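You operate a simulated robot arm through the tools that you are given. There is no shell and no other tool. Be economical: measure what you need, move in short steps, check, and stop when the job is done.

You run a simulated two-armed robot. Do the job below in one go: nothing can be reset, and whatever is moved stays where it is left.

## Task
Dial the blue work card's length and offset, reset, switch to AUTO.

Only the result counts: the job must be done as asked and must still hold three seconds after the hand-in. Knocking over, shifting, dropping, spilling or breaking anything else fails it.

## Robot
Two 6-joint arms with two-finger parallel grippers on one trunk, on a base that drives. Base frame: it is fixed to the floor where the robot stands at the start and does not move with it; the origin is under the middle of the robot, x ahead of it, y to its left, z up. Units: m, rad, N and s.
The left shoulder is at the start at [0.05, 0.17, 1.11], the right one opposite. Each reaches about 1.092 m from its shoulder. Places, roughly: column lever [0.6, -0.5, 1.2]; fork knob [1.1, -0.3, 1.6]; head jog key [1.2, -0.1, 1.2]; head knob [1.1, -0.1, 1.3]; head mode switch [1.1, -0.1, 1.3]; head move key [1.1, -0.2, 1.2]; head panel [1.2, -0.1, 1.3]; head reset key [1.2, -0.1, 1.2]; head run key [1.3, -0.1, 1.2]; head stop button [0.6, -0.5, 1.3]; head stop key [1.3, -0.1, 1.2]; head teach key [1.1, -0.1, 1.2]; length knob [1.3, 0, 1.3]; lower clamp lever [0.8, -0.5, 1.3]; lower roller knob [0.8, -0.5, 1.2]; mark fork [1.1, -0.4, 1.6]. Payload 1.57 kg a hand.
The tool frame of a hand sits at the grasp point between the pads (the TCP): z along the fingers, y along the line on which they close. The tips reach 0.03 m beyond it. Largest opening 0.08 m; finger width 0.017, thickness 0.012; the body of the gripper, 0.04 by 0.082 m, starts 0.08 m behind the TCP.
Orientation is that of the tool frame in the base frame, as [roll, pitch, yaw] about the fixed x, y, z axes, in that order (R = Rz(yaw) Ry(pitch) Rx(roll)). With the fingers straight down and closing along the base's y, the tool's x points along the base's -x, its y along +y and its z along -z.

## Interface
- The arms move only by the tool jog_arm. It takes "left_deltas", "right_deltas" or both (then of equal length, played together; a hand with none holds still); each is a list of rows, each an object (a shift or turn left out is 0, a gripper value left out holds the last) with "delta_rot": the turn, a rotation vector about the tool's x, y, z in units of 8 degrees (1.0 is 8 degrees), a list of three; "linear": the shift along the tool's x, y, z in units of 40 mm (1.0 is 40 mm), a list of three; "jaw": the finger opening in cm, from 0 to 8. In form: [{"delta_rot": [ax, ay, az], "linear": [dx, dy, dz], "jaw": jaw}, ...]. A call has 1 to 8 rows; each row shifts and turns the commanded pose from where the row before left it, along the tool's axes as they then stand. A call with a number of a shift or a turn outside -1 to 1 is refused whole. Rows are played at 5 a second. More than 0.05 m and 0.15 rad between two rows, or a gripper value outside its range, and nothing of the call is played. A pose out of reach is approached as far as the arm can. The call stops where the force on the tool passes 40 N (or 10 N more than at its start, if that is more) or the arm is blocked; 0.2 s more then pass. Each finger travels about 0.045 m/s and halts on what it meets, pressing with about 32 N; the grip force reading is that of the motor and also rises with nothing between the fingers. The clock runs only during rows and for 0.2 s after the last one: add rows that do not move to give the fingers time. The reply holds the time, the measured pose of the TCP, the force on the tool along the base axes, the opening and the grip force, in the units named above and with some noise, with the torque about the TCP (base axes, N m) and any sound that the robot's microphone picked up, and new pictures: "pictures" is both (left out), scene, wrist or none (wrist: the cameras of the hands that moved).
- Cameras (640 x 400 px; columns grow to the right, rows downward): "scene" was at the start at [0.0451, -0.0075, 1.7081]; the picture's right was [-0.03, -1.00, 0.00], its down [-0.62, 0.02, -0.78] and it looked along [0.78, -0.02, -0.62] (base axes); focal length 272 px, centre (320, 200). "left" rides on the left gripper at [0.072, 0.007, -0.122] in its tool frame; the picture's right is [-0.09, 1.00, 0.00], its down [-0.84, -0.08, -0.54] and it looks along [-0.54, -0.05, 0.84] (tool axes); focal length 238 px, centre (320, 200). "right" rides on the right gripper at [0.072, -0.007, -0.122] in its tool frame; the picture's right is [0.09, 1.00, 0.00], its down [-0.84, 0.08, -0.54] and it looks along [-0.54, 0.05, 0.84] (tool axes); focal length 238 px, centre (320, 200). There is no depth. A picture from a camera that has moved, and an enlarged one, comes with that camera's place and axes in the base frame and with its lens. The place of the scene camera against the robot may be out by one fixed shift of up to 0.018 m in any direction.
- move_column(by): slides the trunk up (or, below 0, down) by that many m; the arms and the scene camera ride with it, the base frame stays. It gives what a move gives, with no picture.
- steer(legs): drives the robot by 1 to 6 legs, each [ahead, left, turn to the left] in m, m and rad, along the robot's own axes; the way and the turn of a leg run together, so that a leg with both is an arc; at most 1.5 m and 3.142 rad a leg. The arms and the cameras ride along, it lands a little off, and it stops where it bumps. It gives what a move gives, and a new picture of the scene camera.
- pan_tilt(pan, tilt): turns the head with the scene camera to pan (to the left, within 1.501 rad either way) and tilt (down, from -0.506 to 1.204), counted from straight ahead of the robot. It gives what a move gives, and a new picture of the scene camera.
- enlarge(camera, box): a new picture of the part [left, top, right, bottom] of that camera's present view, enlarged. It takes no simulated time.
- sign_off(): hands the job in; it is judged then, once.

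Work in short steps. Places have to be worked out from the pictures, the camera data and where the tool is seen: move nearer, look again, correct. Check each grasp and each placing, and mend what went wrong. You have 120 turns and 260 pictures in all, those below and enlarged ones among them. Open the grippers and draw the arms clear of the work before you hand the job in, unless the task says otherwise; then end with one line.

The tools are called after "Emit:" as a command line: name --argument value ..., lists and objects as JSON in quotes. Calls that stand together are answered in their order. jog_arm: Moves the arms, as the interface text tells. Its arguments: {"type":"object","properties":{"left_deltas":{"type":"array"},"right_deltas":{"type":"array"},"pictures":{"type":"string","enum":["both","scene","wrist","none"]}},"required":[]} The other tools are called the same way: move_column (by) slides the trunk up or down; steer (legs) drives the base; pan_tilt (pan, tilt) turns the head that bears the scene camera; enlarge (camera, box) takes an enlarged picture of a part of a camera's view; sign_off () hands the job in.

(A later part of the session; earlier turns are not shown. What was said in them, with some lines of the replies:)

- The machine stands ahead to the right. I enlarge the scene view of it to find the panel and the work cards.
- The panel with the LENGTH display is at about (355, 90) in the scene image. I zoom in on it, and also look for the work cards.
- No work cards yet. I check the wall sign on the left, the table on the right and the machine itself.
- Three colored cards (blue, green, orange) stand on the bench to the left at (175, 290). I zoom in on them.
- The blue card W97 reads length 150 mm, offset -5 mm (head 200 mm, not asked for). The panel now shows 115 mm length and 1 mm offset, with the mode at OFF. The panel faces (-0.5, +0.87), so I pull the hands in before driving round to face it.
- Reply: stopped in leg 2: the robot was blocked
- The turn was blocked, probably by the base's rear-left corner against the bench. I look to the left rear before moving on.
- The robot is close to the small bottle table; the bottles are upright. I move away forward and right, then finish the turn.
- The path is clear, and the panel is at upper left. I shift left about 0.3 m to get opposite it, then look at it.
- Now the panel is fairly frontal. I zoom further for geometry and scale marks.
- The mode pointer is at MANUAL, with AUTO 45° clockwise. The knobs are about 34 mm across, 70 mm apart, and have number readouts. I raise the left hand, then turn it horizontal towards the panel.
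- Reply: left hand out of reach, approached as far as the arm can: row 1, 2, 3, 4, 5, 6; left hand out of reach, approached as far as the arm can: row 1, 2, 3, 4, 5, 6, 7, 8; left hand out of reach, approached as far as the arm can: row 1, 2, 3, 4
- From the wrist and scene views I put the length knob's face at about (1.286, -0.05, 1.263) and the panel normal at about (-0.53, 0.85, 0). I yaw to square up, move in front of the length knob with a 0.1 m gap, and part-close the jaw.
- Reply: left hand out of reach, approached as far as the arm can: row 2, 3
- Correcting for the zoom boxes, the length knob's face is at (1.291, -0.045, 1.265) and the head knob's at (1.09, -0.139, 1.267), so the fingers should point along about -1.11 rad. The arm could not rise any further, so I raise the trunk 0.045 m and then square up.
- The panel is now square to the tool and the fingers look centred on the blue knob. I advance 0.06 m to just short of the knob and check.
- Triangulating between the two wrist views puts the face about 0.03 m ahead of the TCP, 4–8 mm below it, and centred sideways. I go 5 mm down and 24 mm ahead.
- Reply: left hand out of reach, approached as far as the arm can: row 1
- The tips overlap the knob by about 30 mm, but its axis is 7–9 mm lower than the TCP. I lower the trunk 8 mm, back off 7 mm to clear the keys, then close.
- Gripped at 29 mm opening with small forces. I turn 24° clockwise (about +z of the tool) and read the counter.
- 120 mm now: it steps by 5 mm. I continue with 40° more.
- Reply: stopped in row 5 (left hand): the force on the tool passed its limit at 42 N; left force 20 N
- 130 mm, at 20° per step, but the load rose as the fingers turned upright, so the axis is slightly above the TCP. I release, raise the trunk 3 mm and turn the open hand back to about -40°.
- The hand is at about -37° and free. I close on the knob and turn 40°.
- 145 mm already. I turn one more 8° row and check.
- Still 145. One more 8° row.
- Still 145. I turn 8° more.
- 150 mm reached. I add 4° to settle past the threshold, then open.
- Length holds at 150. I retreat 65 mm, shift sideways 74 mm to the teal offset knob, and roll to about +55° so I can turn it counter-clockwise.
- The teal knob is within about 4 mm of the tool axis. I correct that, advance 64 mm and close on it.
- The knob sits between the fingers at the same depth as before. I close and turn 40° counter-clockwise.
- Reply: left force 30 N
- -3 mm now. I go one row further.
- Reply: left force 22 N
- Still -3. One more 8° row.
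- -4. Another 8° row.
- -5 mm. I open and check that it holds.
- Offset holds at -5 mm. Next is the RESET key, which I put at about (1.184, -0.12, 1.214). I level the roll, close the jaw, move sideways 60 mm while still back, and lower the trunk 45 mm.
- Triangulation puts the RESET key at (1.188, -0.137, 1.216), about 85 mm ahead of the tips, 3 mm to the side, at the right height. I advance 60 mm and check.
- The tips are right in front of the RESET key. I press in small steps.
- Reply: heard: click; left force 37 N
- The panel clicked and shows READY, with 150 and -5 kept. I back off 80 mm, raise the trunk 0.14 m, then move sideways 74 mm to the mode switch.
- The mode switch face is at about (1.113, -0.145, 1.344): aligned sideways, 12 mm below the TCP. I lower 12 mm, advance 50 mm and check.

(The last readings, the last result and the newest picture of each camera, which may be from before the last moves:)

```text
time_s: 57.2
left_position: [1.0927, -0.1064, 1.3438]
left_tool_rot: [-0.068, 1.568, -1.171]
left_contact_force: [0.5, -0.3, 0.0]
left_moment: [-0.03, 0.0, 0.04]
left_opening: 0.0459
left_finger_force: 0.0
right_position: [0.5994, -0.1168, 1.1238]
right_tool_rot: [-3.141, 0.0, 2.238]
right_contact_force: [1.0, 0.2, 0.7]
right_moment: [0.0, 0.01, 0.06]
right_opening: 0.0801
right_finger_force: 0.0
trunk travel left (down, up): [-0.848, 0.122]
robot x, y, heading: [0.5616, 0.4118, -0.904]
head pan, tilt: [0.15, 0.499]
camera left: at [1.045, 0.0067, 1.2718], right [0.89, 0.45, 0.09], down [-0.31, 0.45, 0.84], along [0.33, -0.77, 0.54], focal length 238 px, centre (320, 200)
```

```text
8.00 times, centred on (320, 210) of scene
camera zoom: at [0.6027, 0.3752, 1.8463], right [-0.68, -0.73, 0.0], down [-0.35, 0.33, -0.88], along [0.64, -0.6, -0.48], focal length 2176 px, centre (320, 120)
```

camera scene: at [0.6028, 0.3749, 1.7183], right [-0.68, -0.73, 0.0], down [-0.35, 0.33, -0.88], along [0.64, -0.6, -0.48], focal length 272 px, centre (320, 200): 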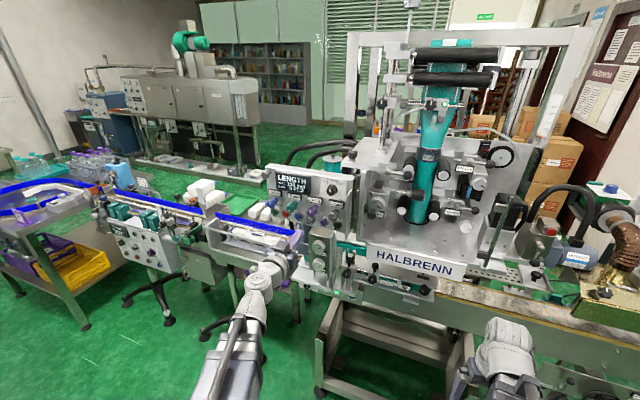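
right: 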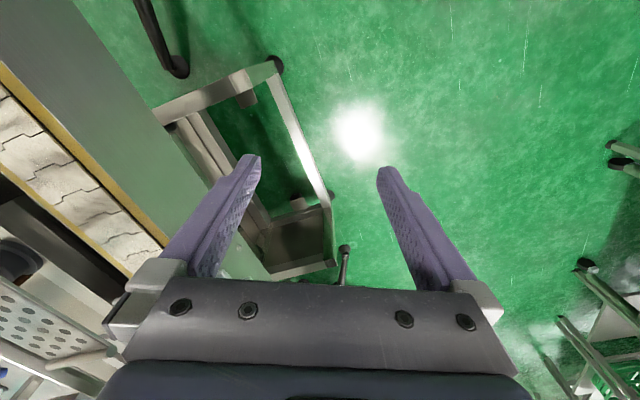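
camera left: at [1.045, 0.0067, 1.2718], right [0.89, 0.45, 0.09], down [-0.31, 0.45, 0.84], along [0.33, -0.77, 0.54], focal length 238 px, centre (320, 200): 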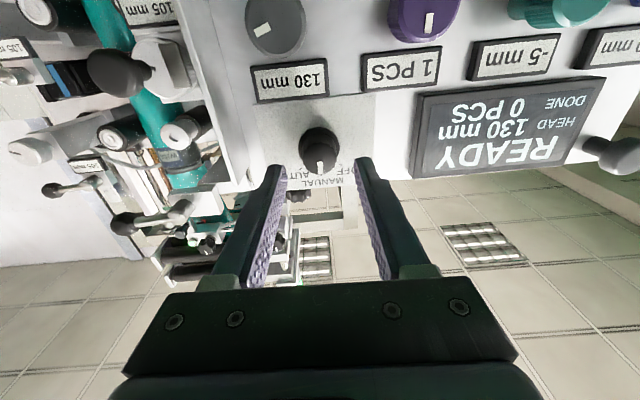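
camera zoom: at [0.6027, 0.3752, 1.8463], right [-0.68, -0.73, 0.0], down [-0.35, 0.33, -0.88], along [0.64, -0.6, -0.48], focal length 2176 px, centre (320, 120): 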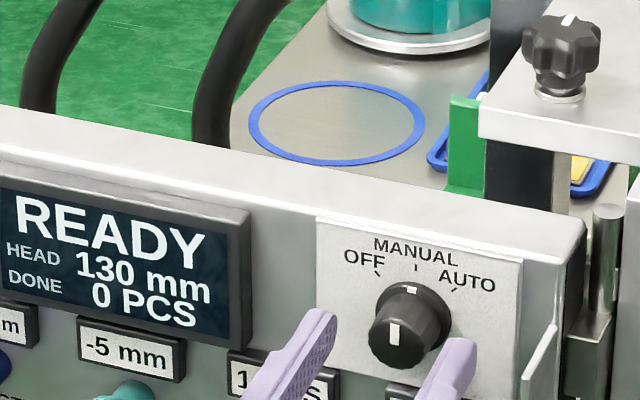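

The tips are just short of the switch and it lies about 3 mm below the axis. I lower 3 mm, advance 28 mm and close.

Emit:
move_column --by -0.003

Emit:
jog_arm --left_deltas '[{"linear": [0, 0, 0.35]}, {"linear": [0, 0, 0.35]}, {"jaw": 2.5}, {"jaw": 1}, {}, {}]' --pictures "wrist"

Emit:
enlarge --camera "scene" --box '[280, 185, 360, 235]'

```text
time_s: 57.7
left_position: [1.0916, -0.105, 1.3407]
left_tool_rot: [-0.037, 1.568, -1.141]
left_contact_force: [-0.2, -0.5, 0.0]
left_moment: [0.0, -0.02, -0.01]
left_opening: 0.046
left_finger_force: 0.1
right_position: [0.5995, -0.1174, 1.1202]
right_tool_rot: [-3.141, 0.0, 2.234]
right_contact_force: [0.5, -0.5, 0.0]
right_moment: [0.02, 0.0, -0.01]
right_opening: 0.0799
right_finger_force: 0.0
trunk travel left (down, up): [-0.845, 0.125]
robot x, y, heading: [0.5614, 0.4117, -0.906]
head pan, tilt: [0.15, 0.499]
```

```text
time_s: 59.1
left_position: [1.1007, -0.1292, 1.3423]
left_tool_rot: [0.347, 1.567, -0.761]
left_contact_force: [-26.8, 18.0, -13.4]
left_moment: [0.48, -0.01, -1.42]
left_opening: 0.0341
left_finger_force: 13.4
right_position: [0.5972, -0.1158, 1.1205]
right_tool_rot: [-3.141, 0.002, 2.238]
right_contact_force: [0.9, 0.5, 0.4]
right_moment: [-0.01, -0.02, 0.01]
right_opening: 0.08
right_finger_force: 0.1
trunk travel left (down, up): [-0.845, 0.125]
robot x, y, heading: [0.5615, 0.4107, -0.905]
head pan, tilt: [0.15, 0.499]
camera left: at [1.0536, -0.0173, 1.2703], right [0.89, 0.45, 0.09], down [-0.31, 0.45, 0.83], along [0.33, -0.77, 0.54], focal length 238 px, centre (320, 200)
```

left: 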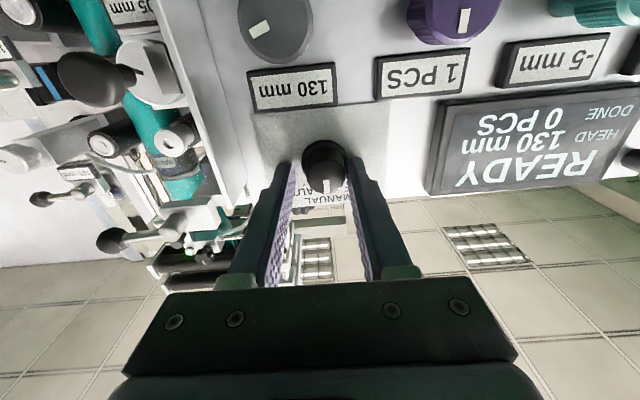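

```text
8.00 times, centred on (320, 210) of scene
camera zoom: at [0.5988, 0.3769, 1.8434], right [-0.68, -0.73, 0.0], down [-0.35, 0.33, -0.88], along [0.64, -0.6, -0.48], focal length 2176 px, centre (320, 120)
```

zoom: 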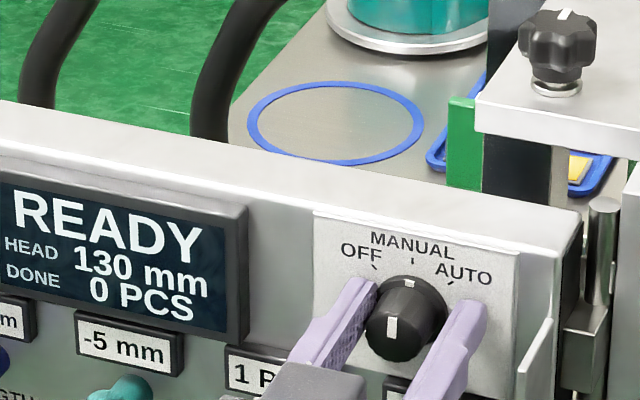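

The tips press on the switch's wide skirt and into the panel, with about 28 N outward force. I open a little, back off 8 mm and re-close.

Emit:
jog_arm --left_deltas '[{"jaw": 4.2}, {"linear": [0, 0, -0.22]}, {}, {"jaw": 2.5}, {"jaw": 1}, {}, {}]' --pictures "none"

Emit:
enlarge --camera "scene" --box '[280, 185, 360, 235]'

```text
time_s: 60.7
left_position: [1.1029, -0.1225, 1.3407]
left_tool_rot: [-0.19, 1.571, -1.295]
left_contact_force: [5.3, -4.0, 8.3]
left_moment: [-0.13, -0.08, -0.57]
left_opening: 0.0261
left_finger_force: 37.2
right_position: [0.6, -0.1164, 1.1195]
right_tool_rot: [-3.139, -0.001, 2.239]
right_contact_force: [0.3, -0.2, -1.0]
right_moment: [-0.04, -0.01, -0.02]
right_opening: 0.0799
right_finger_force: 0.1
trunk travel left (down, up): [-0.845, 0.125]
robot x, y, heading: [0.5609, 0.412, -0.907]
head pan, tilt: [0.15, 0.499]
```

```text
8.00 times, centred on (320, 210) of scene
camera zoom: at [0.603, 0.3749, 1.8434], right [-0.68, -0.73, 0.0], down [-0.35, 0.33, -0.88], along [0.64, -0.6, -0.48], focal length 2176 px, centre (320, 120)
```

zoom: 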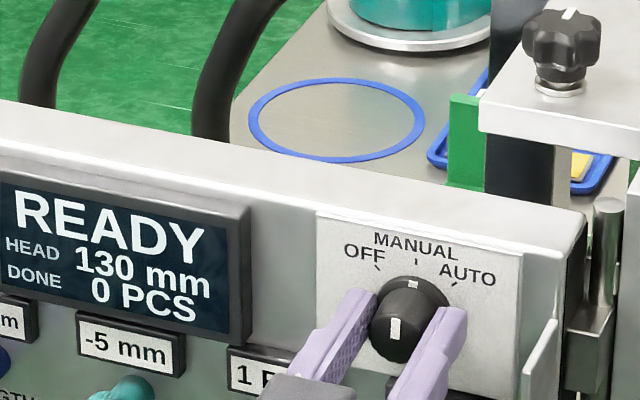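

Now it's a proper grip on the cap (26 mm). I turn about 40° clockwise.

Emit:
jog_arm --left_deltas '[{"delta_rot": [0, 0, 1]}, {"delta_rot": [0, 0, 1]}, {"delta_rot": [0, 0, 1]}, {"delta_rot": [0, 0, 1]}, {"delta_rot": [0, 0, 1]}, {}]' --pictures "none"

Emit:
enlarge --camera "scene" --box '[280, 185, 360, 235]'

```text
time_s: 62.1
left_position: [1.1011, -0.1228, 1.3405]
left_tool_rot: [1.57, 0.868, 0.464]
left_contact_force: [-10.2, 3.2, -19.2]
left_moment: [0.36, 0.24, -1.17]
left_opening: 0.0255
left_finger_force: 36.7
right_position: [0.5985, -0.1171, 1.1181]
right_tool_rot: [-3.141, 0.0, 2.237]
right_contact_force: [0.0, -0.1, -0.4]
right_moment: [0.03, -0.03, 0.0]
right_opening: 0.0798
right_finger_force: 0.0
trunk travel left (down, up): [-0.845, 0.125]
robot x, y, heading: [0.5636, 0.4152, -0.911]
head pan, tilt: [0.15, 0.499]
```

```text
8.00 times, centred on (320, 210) of scene
camera zoom: at [0.6023, 0.3737, 1.843], right [-0.68, -0.73, 0.0], down [-0.35, 0.33, -0.88], along [0.64, -0.6, -0.48], focal length 2176 px, centre (320, 120)
```

zoom: 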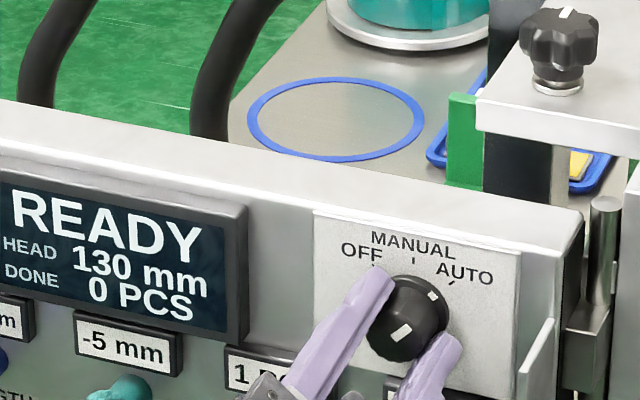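

The pointer is nearly at AUTO. I add 5°, then release and back away to check.

Emit:
jog_arm --left_deltas '[{"delta_rot": [0, 0, 0.6]}, {}, {"jaw": 4.6}, {}, {"linear": [0, 0, -0.8]}, {"linear": [0, 0, -1]}, {"linear": [0, 0, -1]}, {}]' --pictures "wrist"

Emit:
enlarge --camera "scene" --box '[264, 185, 360, 245]'

```text
time_s: 63.9
left_position: [1.066, -0.0488, 1.3406]
left_tool_rot: [1.568, 0.789, 0.464]
left_contact_force: [0.7, 0.5, -0.3]
left_moment: [0.03, -0.02, 0.0]
left_opening: 0.0459
left_finger_force: 0.0
left hand out of reach, approached as far as the arm can: row 7
right_position: [0.599, -0.1173, 1.1202]
right_tool_rot: [-3.139, 0.002, 2.237]
right_contact_force: [-0.5, -1.0, 0.6]
right_moment: [0.03, -0.04, 0.0]
right_opening: 0.08
right_finger_force: 0.0
trunk travel left (down, up): [-0.845, 0.125]
robot x, y, heading: [0.564, 0.4073, -0.907]
head pan, tilt: [0.15, 0.499]
camera left: at [1.0622, 0.0848, 1.2944], right [0.57, 0.29, 0.77], down [-0.82, 0.19, 0.54], along [0.01, -0.94, 0.35], focal length 238 px, centre (320, 200)
```

left: 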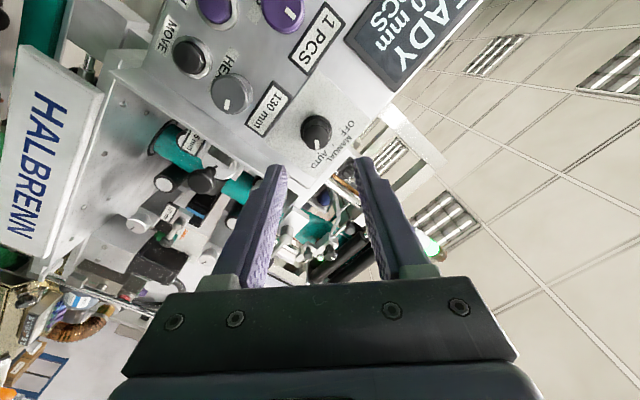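

```text
6.67 times, centred on (312, 215) of scene
camera zoom: at [0.6025, 0.3751, 1.8433], right [-0.68, -0.73, 0.0], down [-0.35, 0.33, -0.88], along [0.64, -0.6, -0.48], focal length 1813 px, centre (373, 100)
```

zoom: 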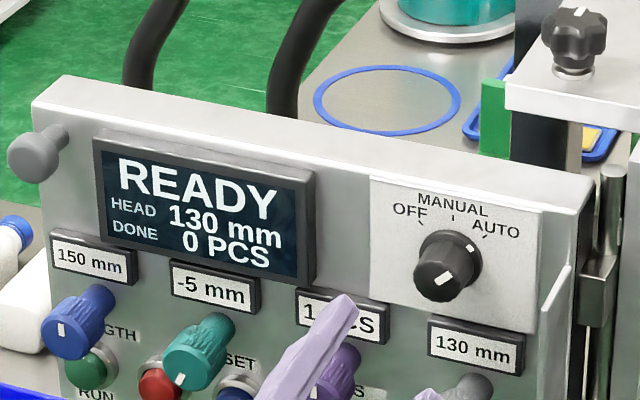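

The switch is at AUTO, with READY, 150 mm and -5 mm all holding. I draw the hand further back from the panel.

Emit:
jog_arm --left_deltas '[{"delta_rot": [0, 0, -1]}, {"delta_rot": [0, 0, -1]}, {"delta_rot": [0, 0, -1]}, {"delta_rot": [0, 0, -1]}, {"delta_rot": [0, 0, -1]}, {"linear": [0, 0, -1], "jaw": 8}, {"linear": [0, 0, -1]}, {"linear": [0, 0, -1]}]' --pictures "none"

Emit:
steer --legs '[[-0.07, 0, 0]]'

Emit:
enlarge --camera "scene" --box '[250, 170, 360, 240]'

```text
time_s: 65.7
left_position: [1.0746, -0.0436, 1.3413]
left_tool_rot: [1.55, 1.485, 0.447]
left_contact_force: [-0.7, 0.5, 0.3]
left_moment: [0.01, 0.0, 0.04]
left_opening: 0.0799
left_finger_force: 0.1
left hand out of reach, approached as far as the arm can: row 6, 7, 8
right_position: [0.5992, -0.1176, 1.1206]
right_tool_rot: [-3.14, -0.001, 2.238]
right_contact_force: [-0.4, -0.1, -0.5]
right_moment: [0.05, -0.02, 0.02]
right_opening: 0.08
right_finger_force: 0.1
trunk travel left (down, up): [-0.845, 0.125]
robot x, y, heading: [0.5611, 0.4104, -0.905]
head pan, tilt: [0.15, 0.499]
```

```text
time_s: 66.7
left_position: [1.0292, 0.0119, 1.3408]
left_tool_rot: [1.532, 1.486, 0.426]
left_contact_force: [-0.1, -0.1, 0.2]
left_moment: [0.02, 0.02, 0.0]
left_opening: 0.08
left_finger_force: 0.1
right_position: [0.5558, -0.0601, 1.1204]
right_tool_rot: [-3.14, 0.003, 2.238]
right_contact_force: [-0.1, 0.5, 0.1]
right_moment: [-0.05, -0.06, -0.01]
right_opening: 0.08
right_finger_force: 0.0
trunk travel left (down, up): [-0.845, 0.125]
robot x, y, heading: [0.519, 0.4665, -0.906]
head pan, tilt: [0.15, 0.499]
camera scene: at [0.5575, 0.4324, 1.8434], right [-0.68, -0.73, 0.0], down [-0.35, 0.33, -0.88], along [0.64, -0.6, -0.48], focal length 272 px, centre (320, 200)
```

scene: 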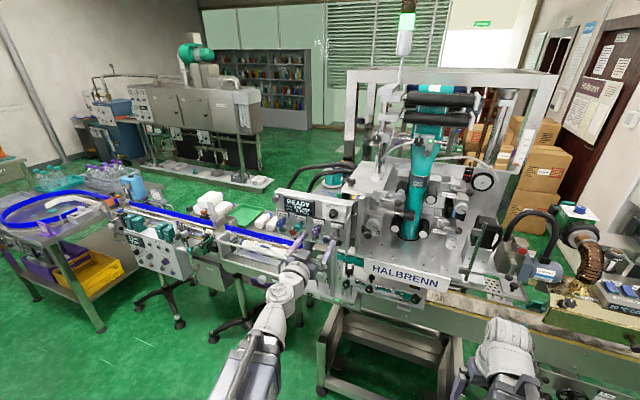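

```text
5.71 times, centred on (305, 205) of scene
camera zoom: at [0.5575, 0.4324, 1.8434], right [-0.68, -0.73, 0.0], down [-0.35, 0.33, -0.88], along [0.64, -0.6, -0.48], focal length 1554 px, centre (406, 171)
```

zoom: 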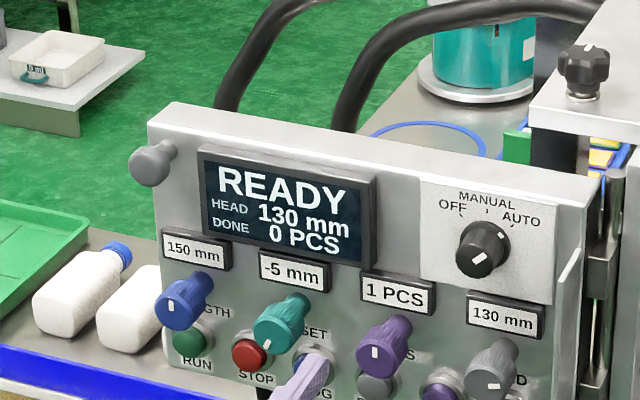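

The panel reads READY with 150 mm, -5 mm and AUTO, the stack light is green, and the hands are open and clear. I hand in.

Emit:
sign_off

```text
The job is handed in.
```

The panel is dialled to the blue card: length 150 mm and offset -5 mm. It was reset to READY and switched to AUTO. On the way over, the base bumped the small bottle table; nothing was seen to fall.
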